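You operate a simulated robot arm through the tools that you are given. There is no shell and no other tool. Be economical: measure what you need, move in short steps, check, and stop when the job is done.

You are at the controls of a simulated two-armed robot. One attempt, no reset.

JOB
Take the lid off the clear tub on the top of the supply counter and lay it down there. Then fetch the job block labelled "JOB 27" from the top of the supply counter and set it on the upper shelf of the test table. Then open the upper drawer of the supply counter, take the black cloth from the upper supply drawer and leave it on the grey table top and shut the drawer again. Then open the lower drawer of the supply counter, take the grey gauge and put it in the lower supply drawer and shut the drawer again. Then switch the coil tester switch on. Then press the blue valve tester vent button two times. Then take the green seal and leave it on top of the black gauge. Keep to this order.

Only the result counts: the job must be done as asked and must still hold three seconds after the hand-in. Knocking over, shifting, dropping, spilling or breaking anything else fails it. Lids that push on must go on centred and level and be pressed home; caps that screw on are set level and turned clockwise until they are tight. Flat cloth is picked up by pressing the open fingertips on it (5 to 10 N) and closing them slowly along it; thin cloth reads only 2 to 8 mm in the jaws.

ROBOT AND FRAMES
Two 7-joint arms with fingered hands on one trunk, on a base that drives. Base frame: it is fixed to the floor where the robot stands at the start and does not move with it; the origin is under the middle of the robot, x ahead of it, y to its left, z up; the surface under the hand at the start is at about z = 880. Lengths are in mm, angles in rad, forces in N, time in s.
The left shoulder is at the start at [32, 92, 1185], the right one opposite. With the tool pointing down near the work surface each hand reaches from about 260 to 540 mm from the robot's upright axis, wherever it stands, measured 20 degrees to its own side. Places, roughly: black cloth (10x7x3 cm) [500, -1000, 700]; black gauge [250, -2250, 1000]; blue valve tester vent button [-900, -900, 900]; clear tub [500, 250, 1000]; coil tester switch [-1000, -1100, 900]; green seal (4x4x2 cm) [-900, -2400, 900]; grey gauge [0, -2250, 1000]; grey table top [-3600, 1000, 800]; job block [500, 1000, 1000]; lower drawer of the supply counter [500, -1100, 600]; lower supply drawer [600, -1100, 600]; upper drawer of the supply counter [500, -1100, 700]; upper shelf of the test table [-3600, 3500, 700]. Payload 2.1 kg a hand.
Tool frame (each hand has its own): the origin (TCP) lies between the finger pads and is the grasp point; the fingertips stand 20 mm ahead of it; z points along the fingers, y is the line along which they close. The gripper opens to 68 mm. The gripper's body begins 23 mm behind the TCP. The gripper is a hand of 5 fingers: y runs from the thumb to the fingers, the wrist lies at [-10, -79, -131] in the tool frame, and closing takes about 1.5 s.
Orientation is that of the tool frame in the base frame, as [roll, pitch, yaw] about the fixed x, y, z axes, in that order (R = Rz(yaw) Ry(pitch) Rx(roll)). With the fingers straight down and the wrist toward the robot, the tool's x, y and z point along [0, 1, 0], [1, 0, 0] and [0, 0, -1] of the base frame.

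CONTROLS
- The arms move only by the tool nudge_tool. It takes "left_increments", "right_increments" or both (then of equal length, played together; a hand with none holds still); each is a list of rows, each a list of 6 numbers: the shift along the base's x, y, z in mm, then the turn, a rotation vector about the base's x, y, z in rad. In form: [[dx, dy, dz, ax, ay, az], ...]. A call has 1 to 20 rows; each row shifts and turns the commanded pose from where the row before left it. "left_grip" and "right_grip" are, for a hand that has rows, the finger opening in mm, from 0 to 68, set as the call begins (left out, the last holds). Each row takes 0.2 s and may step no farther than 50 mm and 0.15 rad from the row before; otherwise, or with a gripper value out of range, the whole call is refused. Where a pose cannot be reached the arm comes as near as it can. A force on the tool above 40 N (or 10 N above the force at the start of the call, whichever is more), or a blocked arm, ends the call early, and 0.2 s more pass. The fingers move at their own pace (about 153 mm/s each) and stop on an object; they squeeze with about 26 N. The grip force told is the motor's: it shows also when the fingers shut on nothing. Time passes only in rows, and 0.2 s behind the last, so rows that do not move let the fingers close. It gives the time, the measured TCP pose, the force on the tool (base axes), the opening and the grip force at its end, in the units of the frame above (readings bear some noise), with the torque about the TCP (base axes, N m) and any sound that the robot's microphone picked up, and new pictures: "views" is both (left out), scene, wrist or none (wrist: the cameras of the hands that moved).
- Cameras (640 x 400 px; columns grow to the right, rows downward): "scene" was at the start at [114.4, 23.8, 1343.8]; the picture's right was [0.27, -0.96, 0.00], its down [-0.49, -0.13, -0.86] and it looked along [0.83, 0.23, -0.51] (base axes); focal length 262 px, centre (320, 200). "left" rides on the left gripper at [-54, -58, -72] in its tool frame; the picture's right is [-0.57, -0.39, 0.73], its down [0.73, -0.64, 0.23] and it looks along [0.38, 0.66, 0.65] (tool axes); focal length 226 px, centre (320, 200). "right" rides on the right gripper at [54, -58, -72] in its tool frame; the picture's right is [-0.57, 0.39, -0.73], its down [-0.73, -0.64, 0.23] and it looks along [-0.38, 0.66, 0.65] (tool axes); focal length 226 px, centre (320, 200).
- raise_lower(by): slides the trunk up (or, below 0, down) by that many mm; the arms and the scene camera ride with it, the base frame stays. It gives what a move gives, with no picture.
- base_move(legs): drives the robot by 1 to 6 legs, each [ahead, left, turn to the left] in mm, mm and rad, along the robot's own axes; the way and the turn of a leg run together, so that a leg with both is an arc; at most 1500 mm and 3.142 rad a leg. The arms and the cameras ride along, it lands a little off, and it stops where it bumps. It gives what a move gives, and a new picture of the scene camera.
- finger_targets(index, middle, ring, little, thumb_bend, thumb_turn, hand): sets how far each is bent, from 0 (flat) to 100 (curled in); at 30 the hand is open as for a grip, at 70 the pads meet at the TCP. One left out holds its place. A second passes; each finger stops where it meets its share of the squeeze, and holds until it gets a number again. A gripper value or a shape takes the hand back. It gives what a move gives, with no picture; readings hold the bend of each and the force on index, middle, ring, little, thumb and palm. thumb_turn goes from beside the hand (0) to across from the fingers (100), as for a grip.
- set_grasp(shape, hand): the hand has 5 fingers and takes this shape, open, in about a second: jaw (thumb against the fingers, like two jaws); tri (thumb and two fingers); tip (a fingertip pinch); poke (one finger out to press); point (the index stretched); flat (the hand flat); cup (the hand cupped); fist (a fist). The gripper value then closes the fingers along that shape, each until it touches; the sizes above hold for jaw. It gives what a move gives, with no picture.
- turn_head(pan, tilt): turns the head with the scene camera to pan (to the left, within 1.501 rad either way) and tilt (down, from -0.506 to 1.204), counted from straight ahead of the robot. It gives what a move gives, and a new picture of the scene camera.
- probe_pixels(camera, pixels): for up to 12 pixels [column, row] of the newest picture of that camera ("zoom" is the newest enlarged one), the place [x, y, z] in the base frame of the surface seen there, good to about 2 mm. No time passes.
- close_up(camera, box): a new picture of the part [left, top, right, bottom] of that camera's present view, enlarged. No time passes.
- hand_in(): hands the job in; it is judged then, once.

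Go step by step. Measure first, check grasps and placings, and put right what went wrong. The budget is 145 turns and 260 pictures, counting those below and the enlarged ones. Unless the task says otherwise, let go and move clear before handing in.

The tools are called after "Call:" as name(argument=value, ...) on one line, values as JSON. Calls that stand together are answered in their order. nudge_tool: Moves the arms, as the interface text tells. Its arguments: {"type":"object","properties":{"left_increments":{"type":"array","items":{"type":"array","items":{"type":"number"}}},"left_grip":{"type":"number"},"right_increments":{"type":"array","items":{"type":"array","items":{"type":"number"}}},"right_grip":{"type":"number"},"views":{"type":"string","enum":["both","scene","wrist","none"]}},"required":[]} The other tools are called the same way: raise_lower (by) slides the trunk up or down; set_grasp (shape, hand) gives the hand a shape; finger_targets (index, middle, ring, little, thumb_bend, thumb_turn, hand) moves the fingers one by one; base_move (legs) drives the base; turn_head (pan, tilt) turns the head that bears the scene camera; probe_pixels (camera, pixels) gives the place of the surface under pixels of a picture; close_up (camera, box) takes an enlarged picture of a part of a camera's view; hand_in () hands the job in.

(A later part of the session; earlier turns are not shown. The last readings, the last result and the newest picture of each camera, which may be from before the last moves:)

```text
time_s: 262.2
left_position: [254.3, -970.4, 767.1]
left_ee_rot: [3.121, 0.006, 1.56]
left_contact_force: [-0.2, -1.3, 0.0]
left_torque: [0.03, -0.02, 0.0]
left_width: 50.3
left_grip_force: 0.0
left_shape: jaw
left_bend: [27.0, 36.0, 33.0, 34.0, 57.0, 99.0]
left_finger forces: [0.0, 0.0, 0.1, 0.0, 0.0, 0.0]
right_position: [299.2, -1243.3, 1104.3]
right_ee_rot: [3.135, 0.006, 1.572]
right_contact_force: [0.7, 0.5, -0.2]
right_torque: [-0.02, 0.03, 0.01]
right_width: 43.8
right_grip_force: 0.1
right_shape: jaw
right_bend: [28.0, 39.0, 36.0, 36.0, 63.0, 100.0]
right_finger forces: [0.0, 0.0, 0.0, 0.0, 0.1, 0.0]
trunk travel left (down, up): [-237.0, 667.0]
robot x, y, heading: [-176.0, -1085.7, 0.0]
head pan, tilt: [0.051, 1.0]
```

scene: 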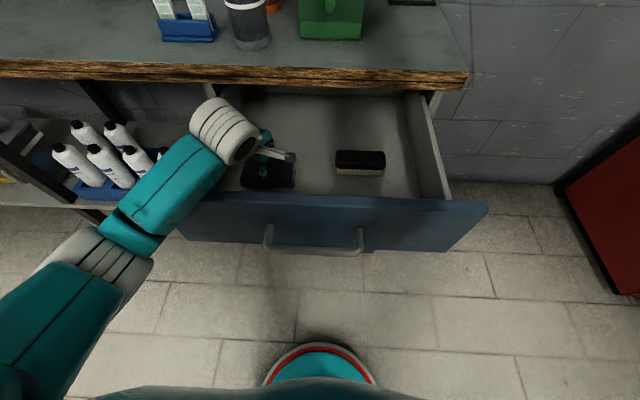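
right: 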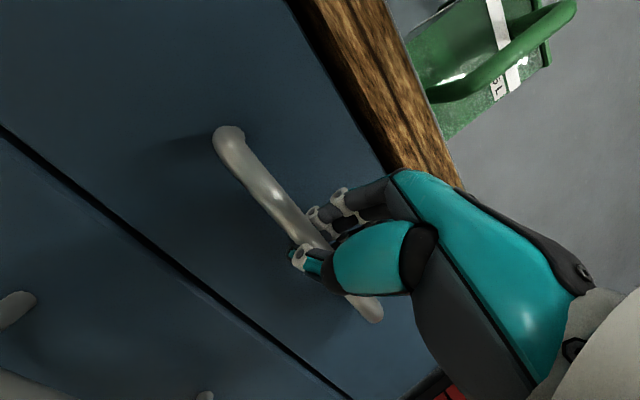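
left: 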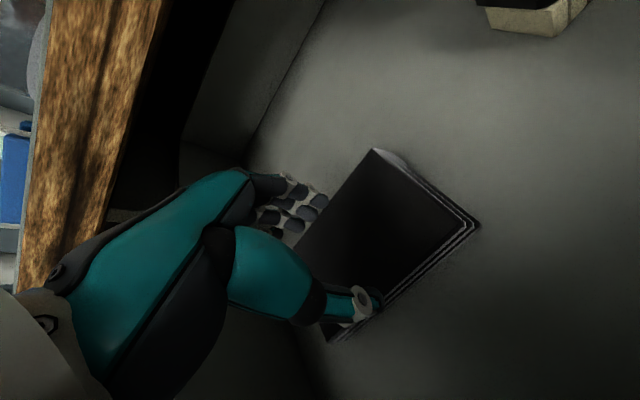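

The forearm is resting on the drawer's front corner: no tool force and both arms tilt. I'll lift, raise the trunk 100 so the forearm comes in steeper, and try again.

Call:
nudge_tool(left_increments=[[0, 0, 15, 0, 0, 0], [0, 0, 25, 0, 0, 0]], views="none")

Call:
raise_lower(by=110)

Call:
base_move(legs=[[40, 30, 0]])

Call:
nudge_tool(left_increments=[[-10, -10, -30, 0, 0, 0], [-10, -10, -30, 0, 0, 0], [-10, -10, -30, 0, 0, 0], [-8, 0, -30, 0, 0, 0], [0, 0, -20, 0, 0, 0]])

```text
time_s: 262.9
left_position: [257.1, -977.8, 793.7]
left_ee_rot: [-3.126, 0.006, 1.548]
left_contact_force: [-0.6, 0.2, 0.7]
left_torque: [-0.01, 0.02, -0.03]
left_width: 50.0
left_grip_force: 0.0
left_shape: jaw
left_bend: [27.0, 36.0, 33.0, 34.0, 57.0, 99.0]
left_finger forces: [0.0, 0.0, 0.1, 0.0, 0.1, 0.0]
right_position: [309.0, -1248.1, 1096.6]
right_ee_rot: [-3.138, 0.004, 1.566]
right_contact_force: [1.3, -0.1, -1.1]
right_torque: [0.02, -0.06, 0.03]
right_width: 43.9
right_grip_force: 0.1
right_shape: jaw
right_bend: [28.0, 39.0, 36.0, 36.0, 63.0, 100.0]
right_finger forces: [0.0, 0.0, 0.0, 0.0, 0.0, 0.0]
trunk travel left (down, up): [-237.0, 667.0]
robot x, y, heading: [-171.0, -1091.7, -0.005]
head pan, tilt: [0.051, 1.0]
```

```text
time_s: 264.3
left_position: [256.5, -972.6, 905.0]
left_ee_rot: [-3.133, 0.006, 1.554]
left_contact_force: [-0.2, -0.5, -0.1]
left_torque: [0.02, 0.0, -0.01]
left_width: 50.1
left_grip_force: 0.0
left_shape: jaw
left_bend: [27.0, 36.0, 33.0, 34.0, 57.0, 99.0]
left_finger forces: [0.1, 0.1, 0.0, 0.0, 0.0, 0.0]
right_position: [290.5, -1244.7, 1229.7]
right_ee_rot: [3.093, 0.003, 1.567]
right_contact_force: [-0.5, -0.3, -0.6]
right_torque: [0.02, -0.03, -0.02]
right_width: 43.7
right_grip_force: 0.0
right_shape: jaw
right_bend: [28.0, 39.0, 36.0, 36.0, 63.0, 100.0]
right_finger forces: [0.0, 0.1, 0.0, 0.0, 0.0, 0.1]
trunk travel left (down, up): [-347.0, 557.0]
robot x, y, heading: [-173.8, -1083.2, 0.0]
head pan, tilt: [0.051, 1.0]
```

```text
time_s: 265.2
left_position: [297.6, -943.8, 905.0]
left_ee_rot: [-3.131, 0.007, 1.552]
left_contact_force: [-0.6, 0.4, -0.1]
left_torque: [0.03, 0.0, 0.01]
left_width: 50.0
left_grip_force: 0.0
left_shape: jaw
left_bend: [27.0, 36.0, 33.0, 34.0, 57.0, 99.0]
left_finger forces: [0.0, 0.0, 0.0, 0.0, 0.1, 0.1]
right_position: [331.3, -1215.3, 1229.3]
right_ee_rot: [3.092, 0.003, 1.568]
right_contact_force: [-0.5, 0.4, 0.7]
right_torque: [-0.02, 0.0, -0.01]
right_width: 43.6
right_grip_force: 0.1
right_shape: jaw
right_bend: [28.0, 39.0, 36.0, 36.0, 63.0, 100.0]
right_finger forces: [0.1, 0.0, 0.0, 0.2, 0.0, 0.1]
trunk travel left (down, up): [-347.0, 557.0]
robot x, y, heading: [-135.7, -1056.5, 0.001]
head pan, tilt: [0.051, 1.0]
```

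scene: 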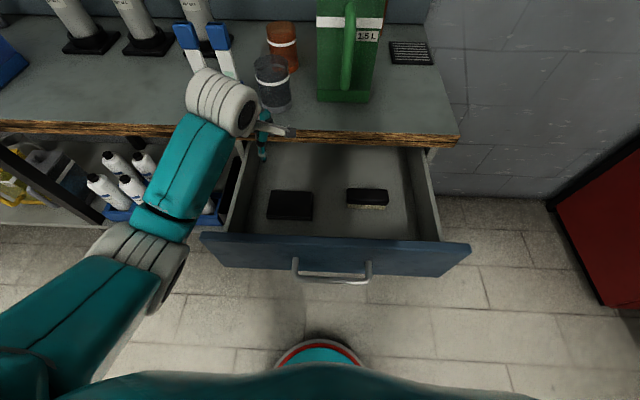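

```text
time_s: 266.4
left_position: [260.4, -974.8, 765.6]
left_ee_rot: [-3.13, 0.005, 1.553]
left_contact_force: [0.6, -0.3, 0.5]
left_torque: [-0.01, 0.01, -0.01]
left_width: 50.2
left_grip_force: 0.2
left_shape: jaw
left_bend: [27.0, 36.0, 33.0, 34.0, 57.0, 99.0]
left_finger forces: [0.0, 0.0, 0.1, 0.0, 0.0, 0.0]
right_position: [330.3, -1215.2, 1230.1]
right_ee_rot: [3.094, 0.002, 1.569]
right_contact_force: [0.3, 0.5, 0.0]
right_torque: [-0.01, 0.01, 0.02]
right_width: 43.7
right_grip_force: 0.0
right_shape: jaw
right_bend: [28.0, 39.0, 36.0, 36.0, 63.0, 100.0]
right_finger forces: [0.0, 0.0, 0.0, 0.1, 0.0, 0.1]
trunk travel left (down, up): [-347.0, 557.0]
robot x, y, heading: [-137.6, -1053.6, 0.001]
head pan, tilt: [0.051, 1.0]
```

scene: 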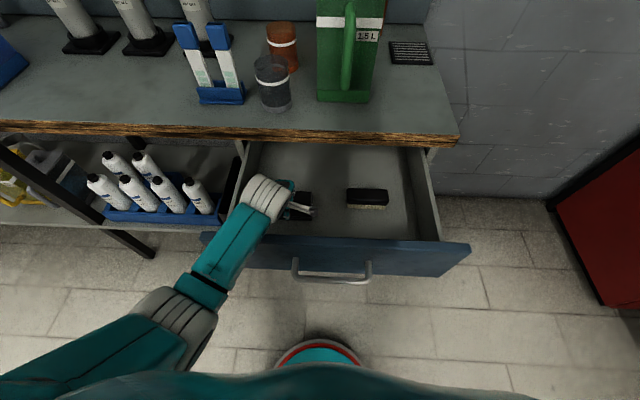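
left: 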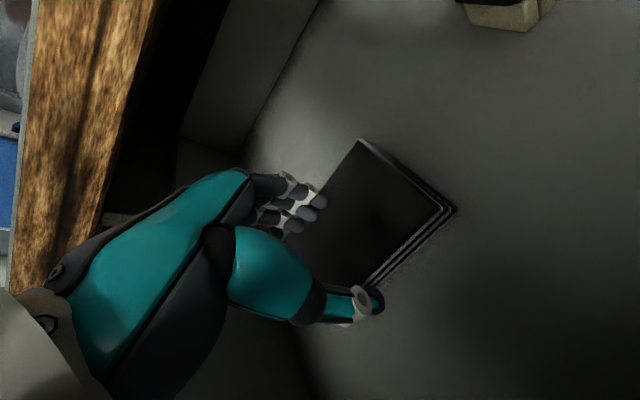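

Now free of contact. I'll lower to press lightly on the cloth.

Call:
nudge_tool(left_increments=[[-2, 0, -3, 0, 0, 0], [0, 0, -3, 0, 0, 0], [0, 0, -2, 0, 0, 0]], views="none")

Call:
nudge_tool(left_increments=[[0, 0, -2, 0, 0, 0], [0, 0, -1, 0, 0, 0]], views="none")

```text
time_s: 267.2
left_position: [257.8, -974.5, 759.5]
left_ee_rot: [-3.136, 0.006, 1.555]
left_contact_force: [-0.1, 1.2, 17.3]
left_torque: [-0.01, -0.51, 0.0]
left_width: 49.6
left_grip_force: 0.1
left_shape: jaw
left_bend: [26.0, 34.0, 33.0, 34.0, 57.0, 99.0]
left_finger forces: [9.4, 7.5, 0.0, 0.0, 0.0, 0.0]
right_position: [330.2, -1215.0, 1230.6]
right_ee_rot: [3.091, 0.004, 1.566]
right_contact_force: [-0.4, 0.1, 0.3]
right_torque: [-0.01, -0.02, 0.02]
right_width: 43.6
right_grip_force: 0.2
right_shape: jaw
right_bend: [28.0, 39.0, 36.0, 36.0, 63.0, 100.0]
right_finger forces: [0.0, 0.0, 0.0, 0.1, 0.0, 0.0]
trunk travel left (down, up): [-347.0, 557.0]
robot x, y, heading: [-132.3, -1058.0, -0.005]
head pan, tilt: [0.051, 1.0]
```

```text
time_s: 268.0
left_position: [259.3, -974.3, 758.5]
left_ee_rot: [3.135, 0.009, 1.553]
left_contact_force: [0.7, 1.8, 22.0]
left_torque: [0.05, -0.78, 0.05]
left_width: 51.3
left_grip_force: 0.0
left_shape: jaw
left_bend: [24.0, 30.0, 33.0, 34.0, 57.0, 99.0]
left_finger forces: [10.7, 11.6, 0.0, 0.0, 0.0, 0.0]
right_position: [330.6, -1215.5, 1230.2]
right_ee_rot: [3.089, 0.003, 1.568]
right_contact_force: [0.6, -0.6, 0.0]
right_torque: [-0.01, 0.0, 0.0]
right_width: 43.6
right_grip_force: 0.1
right_shape: jaw
right_bend: [28.0, 39.0, 36.0, 36.0, 63.0, 100.0]
right_finger forces: [0.0, 0.1, 0.1, 0.0, 0.1, 0.0]
trunk travel left (down, up): [-347.0, 557.0]
robot x, y, heading: [-132.1, -1056.9, 0.003]
head pan, tilt: [0.051, 1.0]
stopped in row 2 (left hand): the force on the tool passed its limit at 41 N (the readings are from after the stop); the commanded pose is now the measured one
```

The fingers press 22 N, more than wanted, and the thumb isn't touching. I'll ease up 2 mm, then close slowly.

Call:
nudge_tool(left_increments=[[0, 0, 2, 0, 0, 0], [0, 0, 0, 0, 0, 0]], left_grip=44, views="none")

Call:
nudge_tool(left_increments=[[0, 0, 0, 0, 0, 0], [0, 0, 0, 0, 0, 0], [0, 0, 0, 0, 0, 0]], left_grip=34, views="wrist")

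```text
time_s: 268.6
left_position: [259.5, -973.4, 759.0]
left_ee_rot: [3.142, 0.007, 1.553]
left_contact_force: [0.4, 0.6, 22.6]
left_torque: [-0.03, -0.79, 0.0]
left_width: 46.5
left_grip_force: 0.0
left_shape: jaw
left_bend: [24.0, 32.0, 36.0, 36.0, 63.0, 100.0]
left_finger forces: [12.5, 10.5, 0.0, 0.0, 0.0, 0.1]
right_position: [329.7, -1214.8, 1230.7]
right_ee_rot: [3.089, 0.004, 1.568]
right_contact_force: [0.2, -0.9, -0.2]
right_torque: [-0.02, 0.02, 0.01]
right_width: 43.9
right_grip_force: 0.1
right_shape: jaw
right_bend: [28.0, 39.0, 36.0, 36.0, 63.0, 100.0]
right_finger forces: [0.0, 0.1, 0.0, 0.0, 0.1, 0.0]
trunk travel left (down, up): [-347.0, 557.0]
robot x, y, heading: [-136.3, -1054.1, -0.002]
head pan, tilt: [0.051, 1.0]
```

```text
time_s: 269.4
left_position: [257.2, -973.5, 755.3]
left_ee_rot: [-3.134, 0.006, 1.554]
left_contact_force: [-1.5, 0.0, 1.3]
left_torque: [0.0, 0.0, 0.05]
left_width: 4.0
left_grip_force: 25.9
left_shape: jaw
left_bend: [74.0, 74.0, 70.0, 70.0, 87.0, 100.0]
left_finger forces: [0.0, 2.0, 0.0, 0.0, 0.0, 0.0]
right_position: [331.4, -1214.8, 1229.8]
right_ee_rot: [3.094, 0.003, 1.567]
right_contact_force: [0.0, -1.4, 0.6]
right_torque: [-0.02, 0.02, -0.03]
right_width: 43.9
right_grip_force: 0.0
right_shape: jaw
right_bend: [28.0, 39.0, 36.0, 36.0, 63.0, 100.0]
right_finger forces: [0.0, 0.0, 0.0, 0.0, 0.0, 0.1]
trunk travel left (down, up): [-347.0, 557.0]
robot x, y, heading: [-131.3, -1057.5, -0.0]
head pan, tilt: [0.051, 1.0]
```

left: 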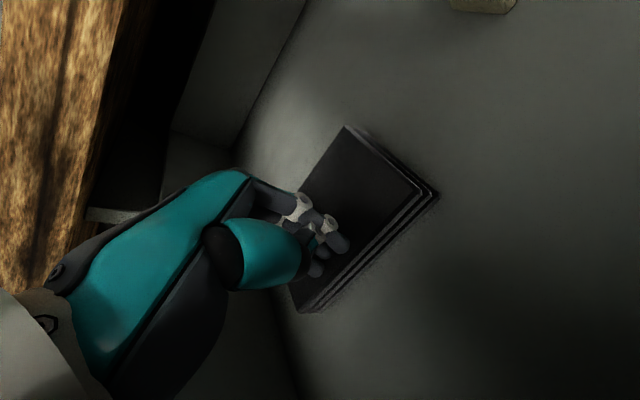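

The width reads 4 mm with 26 N, which suits pinched cloth. I'll lift and check.

Call:
nudge_tool(left_increments=[[0, 0, 10, 0, 0, 0], [0, 0, 20, 0, 0, 0], [0, 0, 30, 0, 0, 0], [0, 0, 40, 0, 0, 0], [0, 0, 40, 0, 0, 0]])

```text
time_s: 270.6
left_position: [258.3, -976.1, 897.3]
left_ee_rot: [-3.14, 0.009, 1.554]
left_contact_force: [0.5, 0.0, 0.7]
left_torque: [-0.02, 0.02, 0.0]
left_width: 3.6
left_grip_force: 26.0
left_shape: jaw
left_bend: [74.0, 73.0, 70.0, 70.0, 87.0, 100.0]
left_finger forces: [0.0, 0.0, 0.0, 0.0, 0.1, 0.0]
right_position: [331.4, -1213.9, 1229.8]
right_ee_rot: [3.093, 0.002, 1.566]
right_contact_force: [0.6, -0.1, -0.3]
right_torque: [0.01, 0.02, 0.02]
right_width: 43.9
right_grip_force: 0.0
right_shape: jaw
right_bend: [28.0, 39.0, 36.0, 36.0, 63.0, 100.0]
right_finger forces: [0.0, 0.0, 0.0, 0.0, 0.0, 0.0]
trunk travel left (down, up): [-347.0, 557.0]
robot x, y, heading: [-136.6, -1058.0, -0.003]
head pan, tilt: [0.051, 1.0]
```

scene: 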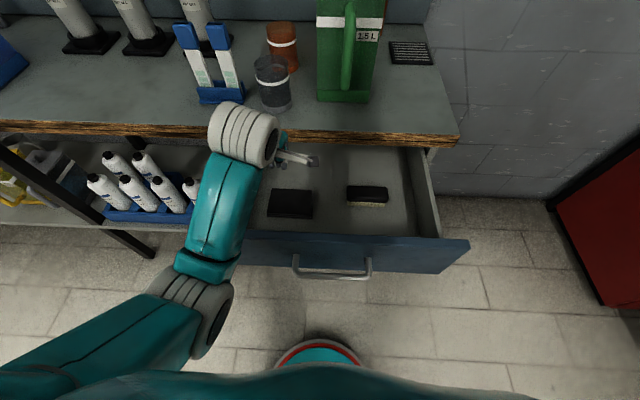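
left: 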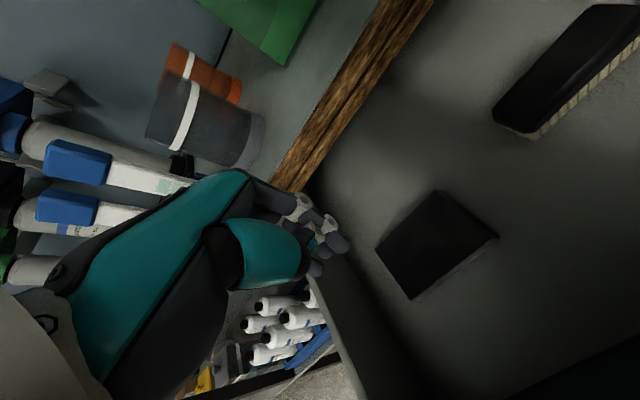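

The cloth stayed: it behaves as a folded pad. I'll grip it by its 62 mm sides with the jaw fully open, after measuring it again.

Call:
close_up(camera="scene", box=[240, 160, 360, 240])

Call:
probe_pixels(camera="zoom", pixels=[[160, 155], [265, 155], [345, 160], [350, 158], [145, 270], [250, 270], [365, 275], [250, 160], [250, 282], [375, 200], [140, 220]])

```text
5.00 times, centred on (300, 200) of scene
```

zoom: 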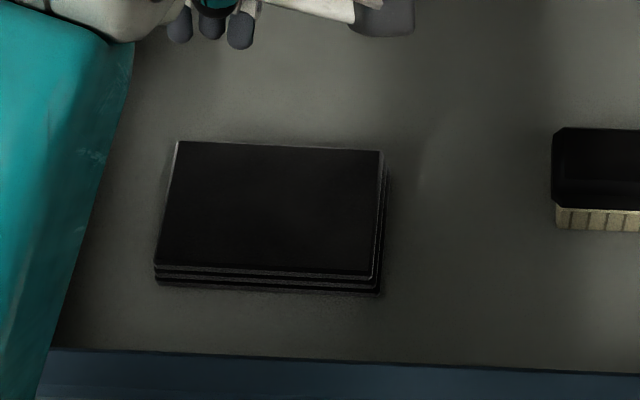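

```text
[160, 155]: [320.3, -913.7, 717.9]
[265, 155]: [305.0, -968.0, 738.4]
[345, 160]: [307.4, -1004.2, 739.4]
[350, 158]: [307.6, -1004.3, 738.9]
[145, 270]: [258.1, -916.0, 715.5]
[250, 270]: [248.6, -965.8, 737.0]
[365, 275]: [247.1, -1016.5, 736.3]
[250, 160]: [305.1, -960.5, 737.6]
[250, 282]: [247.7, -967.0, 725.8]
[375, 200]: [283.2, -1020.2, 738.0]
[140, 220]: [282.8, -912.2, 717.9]
```

The cloth is now at x 247–309, y -923 to -1021. I'll centre at (278,-972) with the jaw wide open and go down around its sides.

Call:
nudge_tool(left_increments=[[0, 0, 0, 0, 0, 0], [10, 2, 0, 0, 0, 0], [10, 2, -20, 0, 0, 0], [0, 0, -40, 0, 0, 0], [0, 0, -40, 0, 0, 0], [0, 0, -25, 0, 0, 0]], left_grip=68, views="wrist")

Call:
close_up(camera="left", box=[220, 100, 500, 380])

```text
time_s: 272.0
left_position: [278.1, -969.2, 771.8]
left_ee_rot: [-3.138, 0.009, 1.553]
left_contact_force: [0.1, -0.7, 0.4]
left_torque: [0.0, -0.01, 0.02]
left_width: 67.8
left_grip_force: 0.0
left_shape: jaw
left_bend: [30.0, 30.0, 30.0, 30.0, 30.0, 98.0]
left_finger forces: [0.0, 0.0, 0.1, 0.0, 0.0, 0.0]
right_position: [331.7, -1216.0, 1230.1]
right_ee_rot: [3.093, 0.003, 1.568]
right_contact_force: [-0.4, 0.5, -0.2]
right_torque: [-0.02, -0.01, 0.01]
right_width: 43.9
right_grip_force: 0.1
right_shape: jaw
right_bend: [28.0, 39.0, 36.0, 36.0, 63.0, 100.0]
right_finger forces: [0.1, 0.0, 0.0, 0.1, 0.0, 0.0]
trunk travel left (down, up): [-347.0, 557.0]
robot x, y, heading: [-135.6, -1054.6, -0.001]
head pan, tilt: [0.051, 1.0]
```

left: 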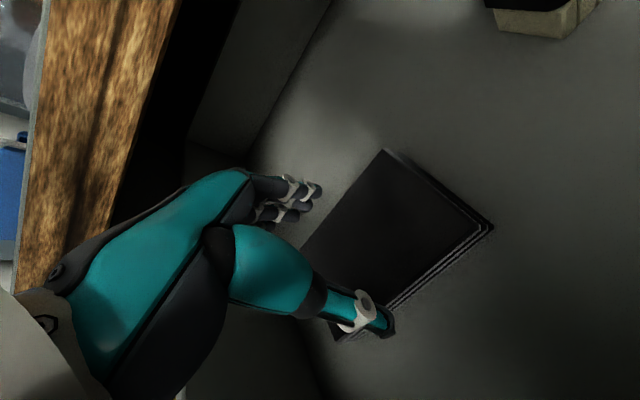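

```text
1.43 times, centred on (360, 240) of left
```

zoom: 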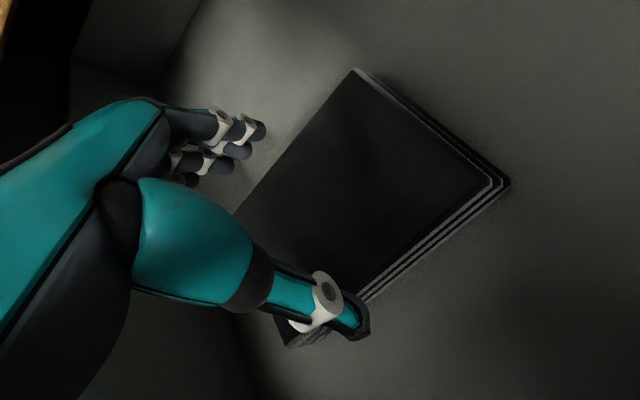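

The fingers straddle both long edges. I'll lower 28 mm gently.

Call:
nudge_tool(left_increments=[[-1, -2, -8, 0, 0, 0], [0, 0, -8, 0, 0, 0], [0, 0, -6, 0, 0, 0], [0, 0, -4, 0, 0, 0], [0, 0, -3, 0, 0, 0]], views="none")

Call:
nudge_tool(left_increments=[[0, 0, 0, 0, 0, 0], [0, 0, 0, 0, 0, 0], [0, 0, 0, 0, 0, 0], [0, 0, 0, 0, 0, 0], [0, 0, 0, 0, 0, 0], [0, 0, 0, 0, 0, 0]], left_grip=20, views="wrist")

```text
time_s: 273.2
left_position: [277.7, -971.3, 744.7]
left_ee_rot: [-3.139, 0.006, 1.552]
left_contact_force: [0.6, -0.2, 4.8]
left_torque: [-0.04, -0.04, 0.01]
left_width: 68.1
left_grip_force: 0.2
left_shape: jaw
left_bend: [27.0, 30.0, 30.0, 30.0, 26.0, 98.0]
left_finger forces: [3.1, 0.0, 0.0, 0.0, 2.1, 0.0]
right_position: [330.9, -1214.3, 1230.0]
right_ee_rot: [3.091, 0.004, 1.568]
right_contact_force: [-0.3, -0.1, -0.2]
right_torque: [-0.04, -0.03, 0.04]
right_width: 43.6
right_grip_force: 0.1
right_shape: jaw
right_bend: [28.0, 39.0, 36.0, 36.0, 63.0, 100.0]
right_finger forces: [0.0, 0.0, 0.1, 0.0, 0.0, 0.0]
trunk travel left (down, up): [-347.0, 557.0]
robot x, y, heading: [-132.4, -1058.7, -0.002]
head pan, tilt: [0.051, 1.0]
```

```text
time_s: 274.6
left_position: [277.1, -972.6, 743.4]
left_ee_rot: [-3.137, 0.007, 1.555]
left_contact_force: [0.2, -0.7, 6.2]
left_torque: [0.03, -0.24, -0.09]
left_width: 57.1
left_grip_force: 26.0
left_shape: jaw
left_bend: [25.0, 31.0, 30.0, 31.0, 42.0, 98.0]
left_finger forces: [19.2, 8.9, 3.4, 1.9, 32.3, 0.0]
right_position: [331.2, -1215.2, 1228.9]
right_ee_rot: [3.089, 0.002, 1.566]
right_contact_force: [0.3, 0.1, 0.3]
right_torque: [0.02, 0.0, -0.02]
right_width: 44.0
right_grip_force: 0.2
right_shape: jaw
right_bend: [28.0, 39.0, 36.0, 36.0, 63.0, 100.0]
right_finger forces: [0.1, 0.0, 0.1, 0.0, 0.0, 0.1]
trunk travel left (down, up): [-347.0, 557.0]
robot x, y, heading: [-134.4, -1058.2, -0.004]
head pan, tilt: [0.051, 1.0]
```

left: 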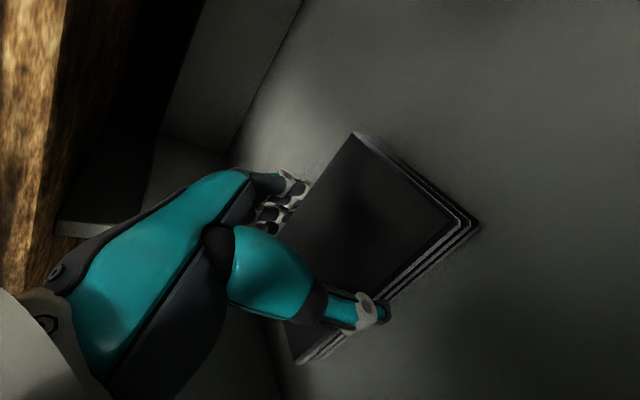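

Gripped at 57 mm, 26 N. I'll lift it clear and drive towards the grey table.

Call:
nudge_tool(left_increments=[[0, 0, 15, 0, 0, 0], [0, 0, 35, 0, 0, 0], [0, 0, 40, 0, 0, 0], [0, 0, 40, 0, 0, 0], [0, 0, 30, 0, 0, 0]], views="wrist")

Call:
base_move(legs=[[-150, 0, 0], [0, 1500, 0], [0, 1500, 0], [0, 40, 0], [0, 0, 3.141], [1500, 0, 0]])

```text
time_s: 275.8
left_position: [281.3, -969.8, 905.7]
left_ee_rot: [-3.137, 0.006, 1.552]
left_contact_force: [0.0, 0.0, 0.0]
left_torque: [-0.01, 0.0, 0.02]
left_width: 57.5
left_grip_force: 26.1
left_shape: jaw
left_bend: [26.0, 33.0, 32.0, 33.0, 43.0, 96.0]
left_finger forces: [15.6, 7.7, 2.9, 1.7, 26.2, 0.0]
right_position: [331.3, -1214.8, 1229.9]
right_ee_rot: [3.095, 0.003, 1.566]
right_contact_force: [-0.4, -0.6, 0.5]
right_torque: [0.01, -0.01, -0.01]
right_width: 44.0
right_grip_force: 0.1
right_shape: jaw
right_bend: [28.0, 39.0, 36.0, 36.0, 63.0, 100.0]
right_finger forces: [0.0, 0.0, 0.1, 0.1, 0.0, 0.1]
trunk travel left (down, up): [-347.0, 557.0]
robot x, y, heading: [-133.2, -1059.0, 0.0]
head pan, tilt: [0.051, 1.0]
```

left: 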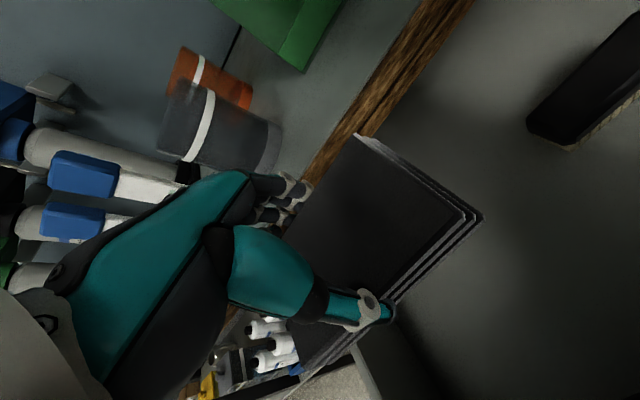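

```text
time_s: 306.0
left_position: [-2154.5, 1874.8, 905.3]
left_ee_rot: [-3.139, 0.007, -1.571]
left_contact_force: [0.2, -0.4, -0.6]
left_torque: [0.04, 0.0, -0.01]
left_width: 57.4
left_grip_force: 25.4
left_shape: jaw
left_bend: [26.0, 33.0, 32.0, 34.0, 43.0, 96.0]
left_finger forces: [16.4, 7.8, 3.0, 1.7, 26.1, 0.1]
right_position: [-2208.8, 2121.4, 1228.9]
right_ee_rot: [3.092, 0.004, -1.559]
right_contact_force: [-0.6, 0.1, -0.6]
right_torque: [-0.01, -0.02, 0.0]
right_width: 43.7
right_grip_force: 0.0
right_shape: jaw
right_bend: [28.0, 39.0, 36.0, 36.0, 63.0, 100.0]
right_finger forces: [0.1, 0.1, 0.1, 0.0, 0.0, 0.0]
trunk travel left (down, up): [-347.0, 557.0]
robot x, y, heading: [-1739.1, 1964.8, -3.122]
head pan, tilt: [0.051, 1.0]
```

scene: 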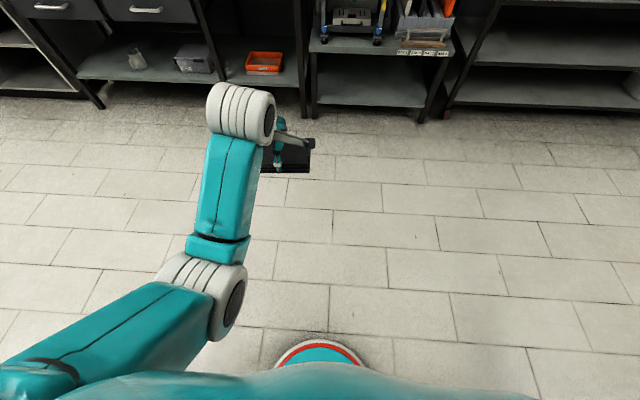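

I'll continue to the table: straighten, 600 ahead, 677 left, 630 ahead, then lower partway.

Call:
base_move(legs=[[600, 0, -0.019], [0, 677, 0], [630, 0, 0]])

Call:
nudge_tool(left_increments=[[0, 0, -30, 0, 0, 0], [0, 0, -30, 0, 0, 0], [0, 0, -20, 0, 0, 0]], views="scene")

```text
time_s: 315.9
left_position: [-3382.8, 1188.0, 904.9]
left_ee_rot: [-3.139, 0.006, -1.568]
left_contact_force: [-0.3, 0.0, -0.4]
left_torque: [0.02, 0.01, -0.01]
left_width: 57.4
left_grip_force: 26.0
left_shape: jaw
left_bend: [26.0, 33.0, 32.0, 34.0, 43.0, 96.0]
left_finger forces: [16.5, 7.7, 3.0, 1.7, 26.1, 0.0]
right_position: [-3438.3, 1431.9, 1230.6]
right_ee_rot: [3.093, 0.002, -1.555]
right_contact_force: [-0.2, 0.3, 0.5]
right_torque: [-0.01, 0.0, 0.0]
right_width: 43.8
right_grip_force: 0.1
right_shape: jaw
right_bend: [28.0, 39.0, 36.0, 36.0, 63.0, 100.0]
right_finger forces: [0.0, 0.0, 0.1, 0.0, 0.1, 0.0]
trunk travel left (down, up): [-347.0, 557.0]
robot x, y, heading: [-2968.4, 1281.0, -3.128]
head pan, tilt: [0.051, 1.0]
```

scene: 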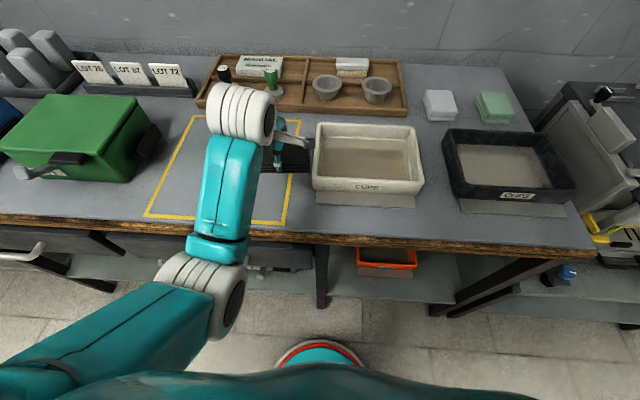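

```text
time_s: 316.7
left_position: [-3383.0, 1188.6, 826.2]
left_ee_rot: [3.138, 0.006, -1.57]
left_contact_force: [-0.3, -3.3, 16.6]
left_torque: [0.22, 0.06, 0.01]
left_width: 57.2
left_grip_force: 25.9
left_shape: jaw
left_bend: [25.0, 33.0, 32.0, 36.0, 43.0, 96.0]
left_finger forces: [19.8, 8.5, 3.2, 0.0, 27.9, 0.1]
right_position: [-3436.1, 1431.9, 1229.9]
right_ee_rot: [3.09, 0.002, -1.554]
right_contact_force: [0.2, 1.0, 1.2]
right_torque: [0.02, -0.02, 0.0]
right_width: 43.7
right_grip_force: 0.1
right_shape: jaw
right_bend: [28.0, 39.0, 36.0, 36.0, 63.0, 100.0]
right_finger forces: [0.1, 0.1, 0.0, 0.0, 0.1, 0.0]
trunk travel left (down, up): [-347.0, 557.0]
robot x, y, heading: [-2972.0, 1284.3, -3.121]
head pan, tilt: [0.051, 1.0]
```

scene: 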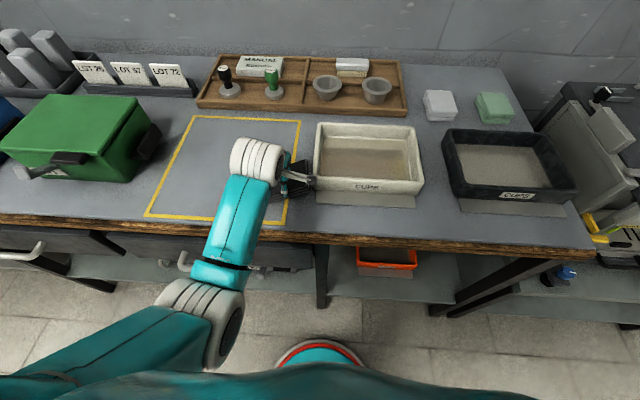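

There's contact at z 826, which is too early, so the cloth end is touching the white tray. I'll raise, shift 70 mm left into the marked area and lower again.

Call:
nudge_tool(left_increments=[[0, 0, 25, 0, 0, 0], [0, -35, 0, 0, 0, 0], [0, -35, 0, 0, 0, 0], [0, 0, -20, 0, 0, 0], [0, 0, -10, 0, 0, 0], [0, 0, -6, 0, 0, 0], [0, 0, -4, 0, 0, 0]], views="scene")

Call:
close_up(camera="scene", box=[160, 100, 440, 240])

```text
time_s: 318.3
left_position: [-3382.5, 1119.8, 810.0]
left_ee_rot: [-3.14, 0.007, -1.57]
left_contact_force: [-0.4, 3.1, 6.8]
left_torque: [-0.19, 0.19, -0.07]
left_width: 57.1
left_grip_force: 26.0
left_shape: jaw
left_bend: [26.0, 33.0, 30.0, 35.0, 43.0, 96.0]
left_finger forces: [16.1, 8.3, 3.6, 4.8, 27.5, 0.0]
right_position: [-3436.3, 1434.2, 1229.3]
right_ee_rot: [3.091, 0.004, -1.557]
right_contact_force: [0.1, 0.4, 0.2]
right_torque: [0.05, -0.01, -0.01]
right_width: 43.7
right_grip_force: 0.0
right_shape: jaw
right_bend: [28.0, 39.0, 36.0, 36.0, 63.0, 100.0]
right_finger forces: [0.0, 0.0, 0.1, 0.1, 0.1, 0.0]
trunk travel left (down, up): [-347.0, 557.0]
robot x, y, heading: [-2967.6, 1281.2, -3.122]
head pan, tilt: [0.051, 1.0]
```

scene: 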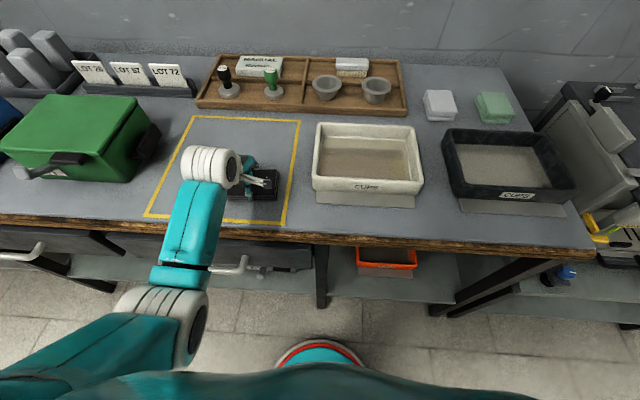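

```text
2.29 times, centred on (300, 170) of scene
```

zoom: 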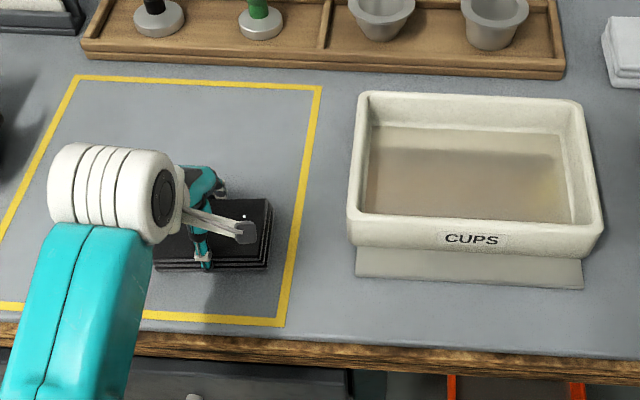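

The cloth lies inside the marked area on the grey table. I'll release, rise, and head back.

Call:
nudge_tool(left_increments=[[0, 0, -2, 0, 0, 0], [0, 0, 0, 0, 0, 0], [0, 0, 0, 0, 0, 0], [0, 0, 0, 0, 0, 0], [0, 0, 0, 0, 0, 0], [0, 0, 20, 0, 0, 0], [0, 0, 40, 0, 0, 0], [0, 0, 40, 0, 0, 0]], left_grip=68, views="scene")

Call:
base_move(legs=[[-570, 0, -0.018], [0, -685, 0], [-1500, 0, 0], [-610, 0, 0], [0, 0, 3.141], [0, -1500, 0]])

```text
time_s: 320.1
left_position: [-3383.6, 1118.9, 910.5]
left_ee_rot: [-3.139, 0.008, -1.57]
left_contact_force: [0.6, -0.5, 0.5]
left_torque: [-0.03, -0.01, -0.01]
left_width: 67.9
left_grip_force: 0.2
left_shape: jaw
left_bend: [30.0, 30.0, 30.0, 30.0, 30.0, 98.0]
left_finger forces: [0.0, 0.0, 0.0, 0.0, 0.1, 0.0]
right_position: [-3437.1, 1433.2, 1230.0]
right_ee_rot: [3.091, 0.004, -1.557]
right_contact_force: [-0.6, 0.3, 0.3]
right_torque: [-0.01, -0.05, -0.01]
right_width: 43.7
right_grip_force: 0.0
right_shape: jaw
right_bend: [28.0, 39.0, 36.0, 36.0, 63.0, 100.0]
right_finger forces: [0.0, 0.0, 0.1, 0.0, 0.1, 0.0]
trunk travel left (down, up): [-347.0, 557.0]
robot x, y, heading: [-2970.5, 1283.1, -3.124]
head pan, tilt: [0.051, 1.0]
```

scene: 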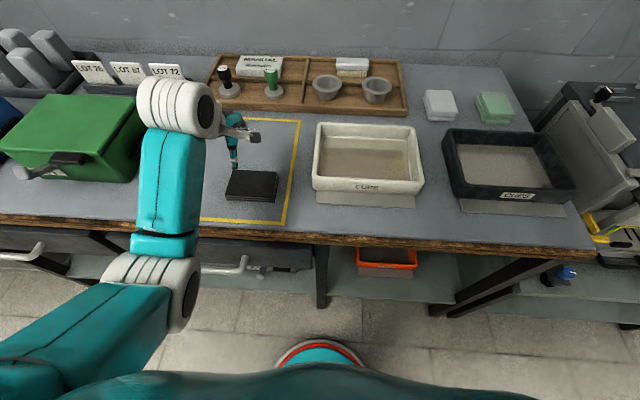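

```text
time_s: 350.9
left_position: [63.9, 613.2, 911.1]
left_ee_rot: [-3.14, 0.006, 1.516]
left_contact_force: [0.3, -0.2, -0.4]
left_torque: [0.01, -0.06, -0.01]
left_width: 68.0
left_grip_force: 0.1
left_shape: jaw
left_bend: [30.0, 30.0, 30.0, 30.0, 30.0, 98.0]
left_finger forces: [0.0, 0.0, 0.0, 0.0, 0.1, 0.1]
right_position: [102.3, 298.6, 1231.1]
right_ee_rot: [3.092, 0.004, 1.531]
right_contact_force: [0.4, 0.2, 0.1]
right_torque: [0.0, -0.01, -0.02]
right_width: 43.7
right_grip_force: 0.1
right_shape: jaw
right_bend: [28.0, 39.0, 36.0, 36.0, 63.0, 100.0]
right_finger forces: [0.0, 0.1, 0.0, 0.0, 0.0, 0.1]
trunk travel left (down, up): [-347.0, 557.0]
robot x, y, heading: [-354.2, 476.4, -0.037]
head pan, tilt: [0.051, 1.0]
```

scene: 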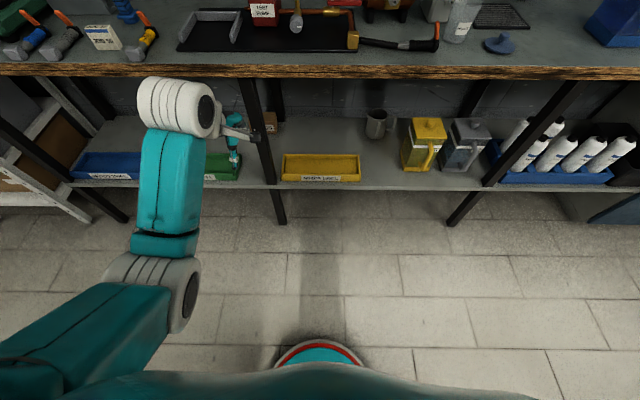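

I'm back in the aisle. I'll drive to the drawer, close the left hand to a fist-like pose in front of the handle, and push the upper drawer shut with the base.

Call:
base_move(legs=[[0, -1500, 0.037], [-60, -65, 0]])

Call:
nudge_tool(left_increments=[[0, -40, -25, 0, 0, 0], [0, -40, -28, 0, 0, 0], [0, -40, -28, 0, 0, 0], [0, -10, -45, 0, 0, 0]], left_grip=0, views="scene")

```text
time_s: 359.0
left_position: [-7.0, -907.5, 910.8]
left_ee_rot: [-3.138, 0.008, 1.586]
left_contact_force: [0.6, 0.1, -0.2]
left_torque: [0.02, 0.0, 0.01]
left_width: 67.9
left_grip_force: 0.2
left_shape: jaw
left_bend: [30.0, 30.0, 30.0, 30.0, 30.0, 98.0]
left_finger forces: [0.0, 0.0, 0.0, 0.0, 0.0, 0.0]
right_position: [54.2, -1219.7, 1230.0]
right_ee_rot: [3.094, 0.003, 1.598]
right_contact_force: [0.0, -0.3, 0.4]
right_torque: [0.03, -0.01, -0.02]
right_width: 43.5
right_grip_force: 0.1
right_shape: jaw
right_bend: [28.0, 39.0, 36.0, 36.0, 63.0, 100.0]
right_finger forces: [0.0, 0.0, 0.1, 0.0, 0.1, 0.0]
trunk travel left (down, up): [-347.0, 557.0]
robot x, y, heading: [-414.6, -1079.9, 0.04]
head pan, tilt: [0.051, 1.0]
```

scene: 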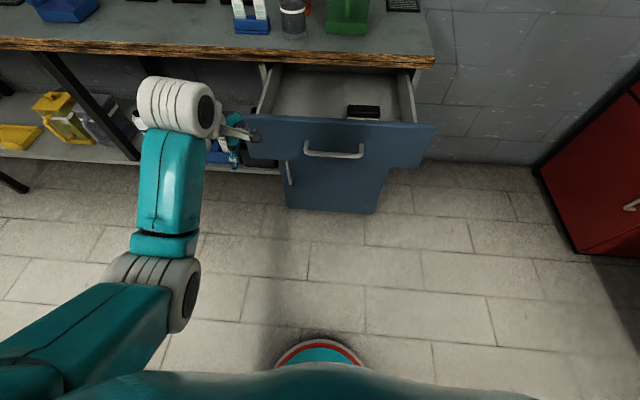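

```text
time_s: 360.0
left_position: [-4.7, -1038.5, 782.3]
left_ee_rot: [-3.138, 0.006, 1.586]
left_contact_force: [-0.8, 0.2, 0.2]
left_torque: [0.02, -0.03, 0.03]
left_width: 0.0
left_grip_force: 25.7
left_shape: jaw
left_bend: [70.0, 70.0, 70.0, 70.0, 77.0, 100.0]
left_finger forces: [0.1, 0.0, 0.0, 0.1, 0.0, 0.0]
right_position: [53.7, -1220.0, 1229.9]
right_ee_rot: [3.091, 0.003, 1.602]
right_contact_force: [0.2, 0.1, -0.3]
right_torque: [-0.03, 0.01, -0.03]
right_width: 43.8
right_grip_force: 0.0
right_shape: jaw
right_bend: [28.0, 39.0, 36.0, 36.0, 63.0, 100.0]
right_finger forces: [0.0, 0.0, 0.1, 0.0, 0.0, 0.0]
trunk travel left (down, up): [-347.0, 557.0]
robot x, y, heading: [-417.5, -1077.8, 0.034]
head pan, tilt: [0.051, 1.0]
```

scene: 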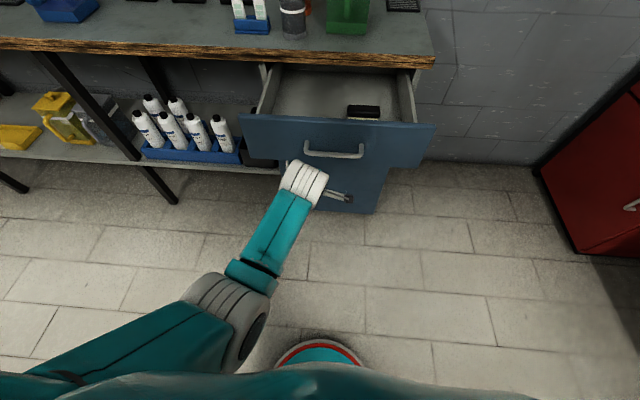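

Call:
base_move(legs=[[150, 0, -0.034], [160, 0, 0]])

```text
time_s: 362.4
left_position: [307.4, -1049.4, 782.6]
left_ee_rot: [-3.139, 0.008, 1.554]
left_contact_force: [-20.2, -0.4, 4.6]
left_torque: [0.0, 0.09, 0.04]
left_width: 0.0
left_grip_force: 26.3
left_shape: jaw
left_bend: [70.0, 70.0, 70.0, 70.0, 71.0, 100.0]
left_finger forces: [0.0, 0.0, 0.1, 0.0, 28.5, 0.0]
right_position: [358.3, -1233.5, 1230.9]
right_ee_rot: [3.089, 0.004, 1.568]
right_contact_force: [-0.5, 0.0, -0.4]
right_torque: [-0.01, 0.04, -0.02]
right_width: 43.7
right_grip_force: 0.0
right_shape: jaw
right_bend: [28.0, 39.0, 36.0, 36.0, 63.0, 100.0]
right_finger forces: [0.0, 0.0, 0.0, 0.1, 0.1, 0.0]
trunk travel left (down, up): [-347.0, 557.0]
robot x, y, heading: [-104.7, -1074.5, -0.002]
head pan, tilt: [0.051, 1.0]
```

scene: 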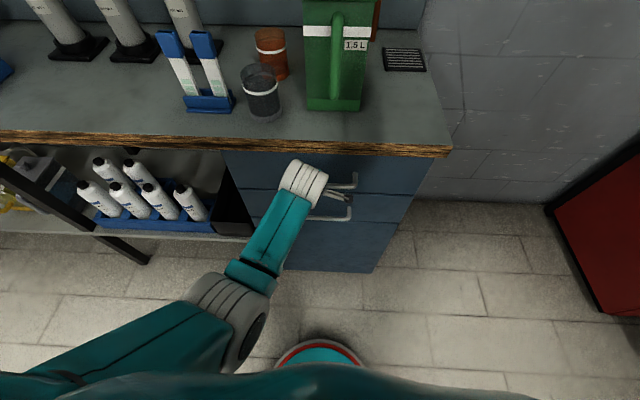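

The upper drawer is shut. I'll back off, clear the left hand, and set up the right hand's 45° handle grip as before, this time at the lower drawer's height.

Call:
base_move(legs=[[-165, 0, 0]])

Call:
nudge_tool(left_increments=[[0, 20, 40, 0, 0, 0], [0, 30, 40, 0, 0, 0], [0, 30, 40, 0, 0, 0], [0, 30, 40, 0, 0, 0], [0, 30, 40, 0, 0, 0], [0, 0, 40, 0, 0, 0], [0, 0, 40, 0, 0, 0], [0, 0, 0, 0, 0, 0], [0, 0, 0, 0, 0, 0]], right_increments=[[-6, 14, -41, 0, 0, 0], [-6, 14, -41, 0, 0, 0], [-6, 14, -41, 0, 0, 0], [-6, 14, -41, 0, 0, 0], [-6, 14, -41, 0, 0, 0], [-6, 14, -41, 0, 0, 0], [-6, 14, -41, 0, 0, 0], [-6, 14, -41, 0, 0, 0], [-5, 12, -44, 0.048, 0, 0]], right_grip=40, views="none")

Call:
nudge_tool(right_increments=[[0, 0, 0, 0, -0.131, 0], [0, 0, 0, 0, -0.131, 0], [0, 0, 0, 0, -0.131, 0], [0, 0, 0, 0, -0.131, 0], [0, 0, 0, 0, -0.131, 0], [0, 0, 0, 0, -0.131, 0], [15, -15, -5, 0, 0, 0], [15, -15, -5, 0, 0, 0], [20, -15, -5, 0, 0, 0], [20, -14, -10, 0, 0, 0], [20, 0, -15, 0, 0, 0]], views="none")

Call:
raise_lower(by=-230)

```text
time_s: 363.8
left_position: [146.0, -1049.0, 783.0]
left_ee_rot: [-3.137, 0.007, 1.554]
left_contact_force: [-0.4, -0.1, 0.0]
left_torque: [0.0, 0.01, 0.0]
left_width: 0.0
left_grip_force: 26.1
left_shape: jaw
left_bend: [70.0, 70.0, 70.0, 70.0, 77.0, 100.0]
left_finger forces: [0.0, 0.1, 0.1, 0.0, 0.0, 0.0]
right_position: [196.5, -1233.5, 1230.6]
right_ee_rot: [3.093, 0.005, 1.567]
right_contact_force: [0.0, 0.1, 0.5]
right_torque: [-0.01, 0.0, 0.02]
right_width: 43.9
right_grip_force: 0.0
right_shape: jaw
right_bend: [28.0, 39.0, 36.0, 36.0, 63.0, 100.0]
right_finger forces: [0.0, 0.0, 0.0, 0.0, 0.1, 0.0]
trunk travel left (down, up): [-347.0, 557.0]
robot x, y, heading: [-262.8, -1076.3, 0.0]
head pan, tilt: [0.051, 1.0]
```

scene: 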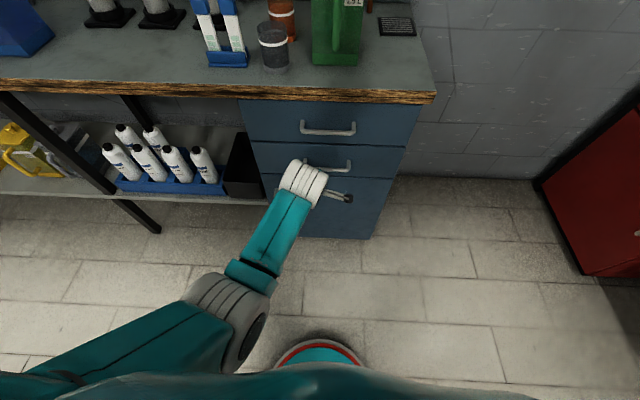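

```text
time_s: 365.8
left_position: [144.0, -908.6, 1061.7]
left_ee_rot: [-3.135, 0.007, 1.552]
left_contact_force: [0.6, 0.0, 0.0]
left_torque: [0.02, -0.01, -0.01]
left_width: 0.0
left_grip_force: 26.3
left_shape: jaw
left_bend: [70.0, 70.0, 70.0, 70.0, 77.0, 100.0]
left_finger forces: [0.0, 0.1, 0.1, 0.0, 0.0, 0.1]
right_position: [144.8, -1111.4, 857.2]
right_ee_rot: [3.091, -0.044, 1.569]
right_contact_force: [-0.9, -0.6, -0.5]
right_torque: [0.02, -0.02, 0.01]
right_width: 40.6
right_grip_force: 0.1
right_shape: jaw
right_bend: [29.0, 41.0, 38.0, 43.0, 66.0, 100.0]
right_finger forces: [0.0, 0.0, 0.1, 0.1, 0.0, 0.0]
trunk travel left (down, up): [-347.0, 557.0]
robot x, y, heading: [-268.8, -1075.8, 0.005]
head pan, tilt: [0.051, 1.0]
```

```text
time_s: 368.2
left_position: [142.9, -908.3, 1063.1]
left_ee_rot: [-3.135, 0.007, 1.552]
left_contact_force: [-0.1, 0.2, -0.3]
left_torque: [-0.03, 0.0, 0.02]
left_width: 0.2
left_grip_force: 25.9
left_shape: jaw
left_bend: [70.0, 70.0, 70.0, 70.0, 77.0, 100.0]
left_finger forces: [0.1, 0.0, 0.1, 0.0, 0.1, 0.0]
right_position: [208.9, -1032.2, 927.4]
right_ee_rot: [2.311, -0.033, 1.593]
right_contact_force: [0.1, -0.5, 0.2]
right_torque: [0.0, -0.01, 0.0]
right_width: 40.1
right_grip_force: 0.0
right_shape: jaw
right_bend: [29.0, 41.0, 38.0, 43.0, 66.0, 100.0]
right_finger forces: [0.0, 0.1, 0.0, 0.1, 0.1, 0.0]
right hand out of reach, approached as far as the arm can: row 3, 4, 5, 6, 7, 8, 9, 10, 11
trunk travel left (down, up): [-347.0, 557.0]
robot x, y, heading: [-267.8, -1076.8, -0.003]
head pan, tilt: [0.051, 1.0]
```

```text
time_s: 370.6
left_position: [144.5, -908.6, 832.4]
left_ee_rot: [-3.137, 0.006, 1.552]
left_contact_force: [0.2, -0.7, 0.8]
left_torque: [0.01, -0.02, 0.0]
left_width: 0.0
left_grip_force: 26.0
left_shape: jaw
left_bend: [70.0, 70.0, 70.0, 70.0, 77.0, 100.0]
left_finger forces: [0.0, 0.0, 0.1, 0.0, 0.0, 0.0]
right_position: [209.1, -1031.9, 698.4]
right_ee_rot: [2.305, -0.034, 1.598]
right_contact_force: [0.4, 0.2, -0.4]
right_torque: [0.01, 0.03, 0.01]
right_width: 40.2
right_grip_force: 0.0
right_shape: jaw
right_bend: [29.0, 41.0, 38.0, 43.0, 66.0, 100.0]
right_finger forces: [0.0, 0.0, 0.1, 0.0, 0.1, 0.1]
trunk travel left (down, up): [-117.0, 787.0]
robot x, y, heading: [-269.1, -1075.3, -0.001]
head pan, tilt: [0.051, 1.0]
```

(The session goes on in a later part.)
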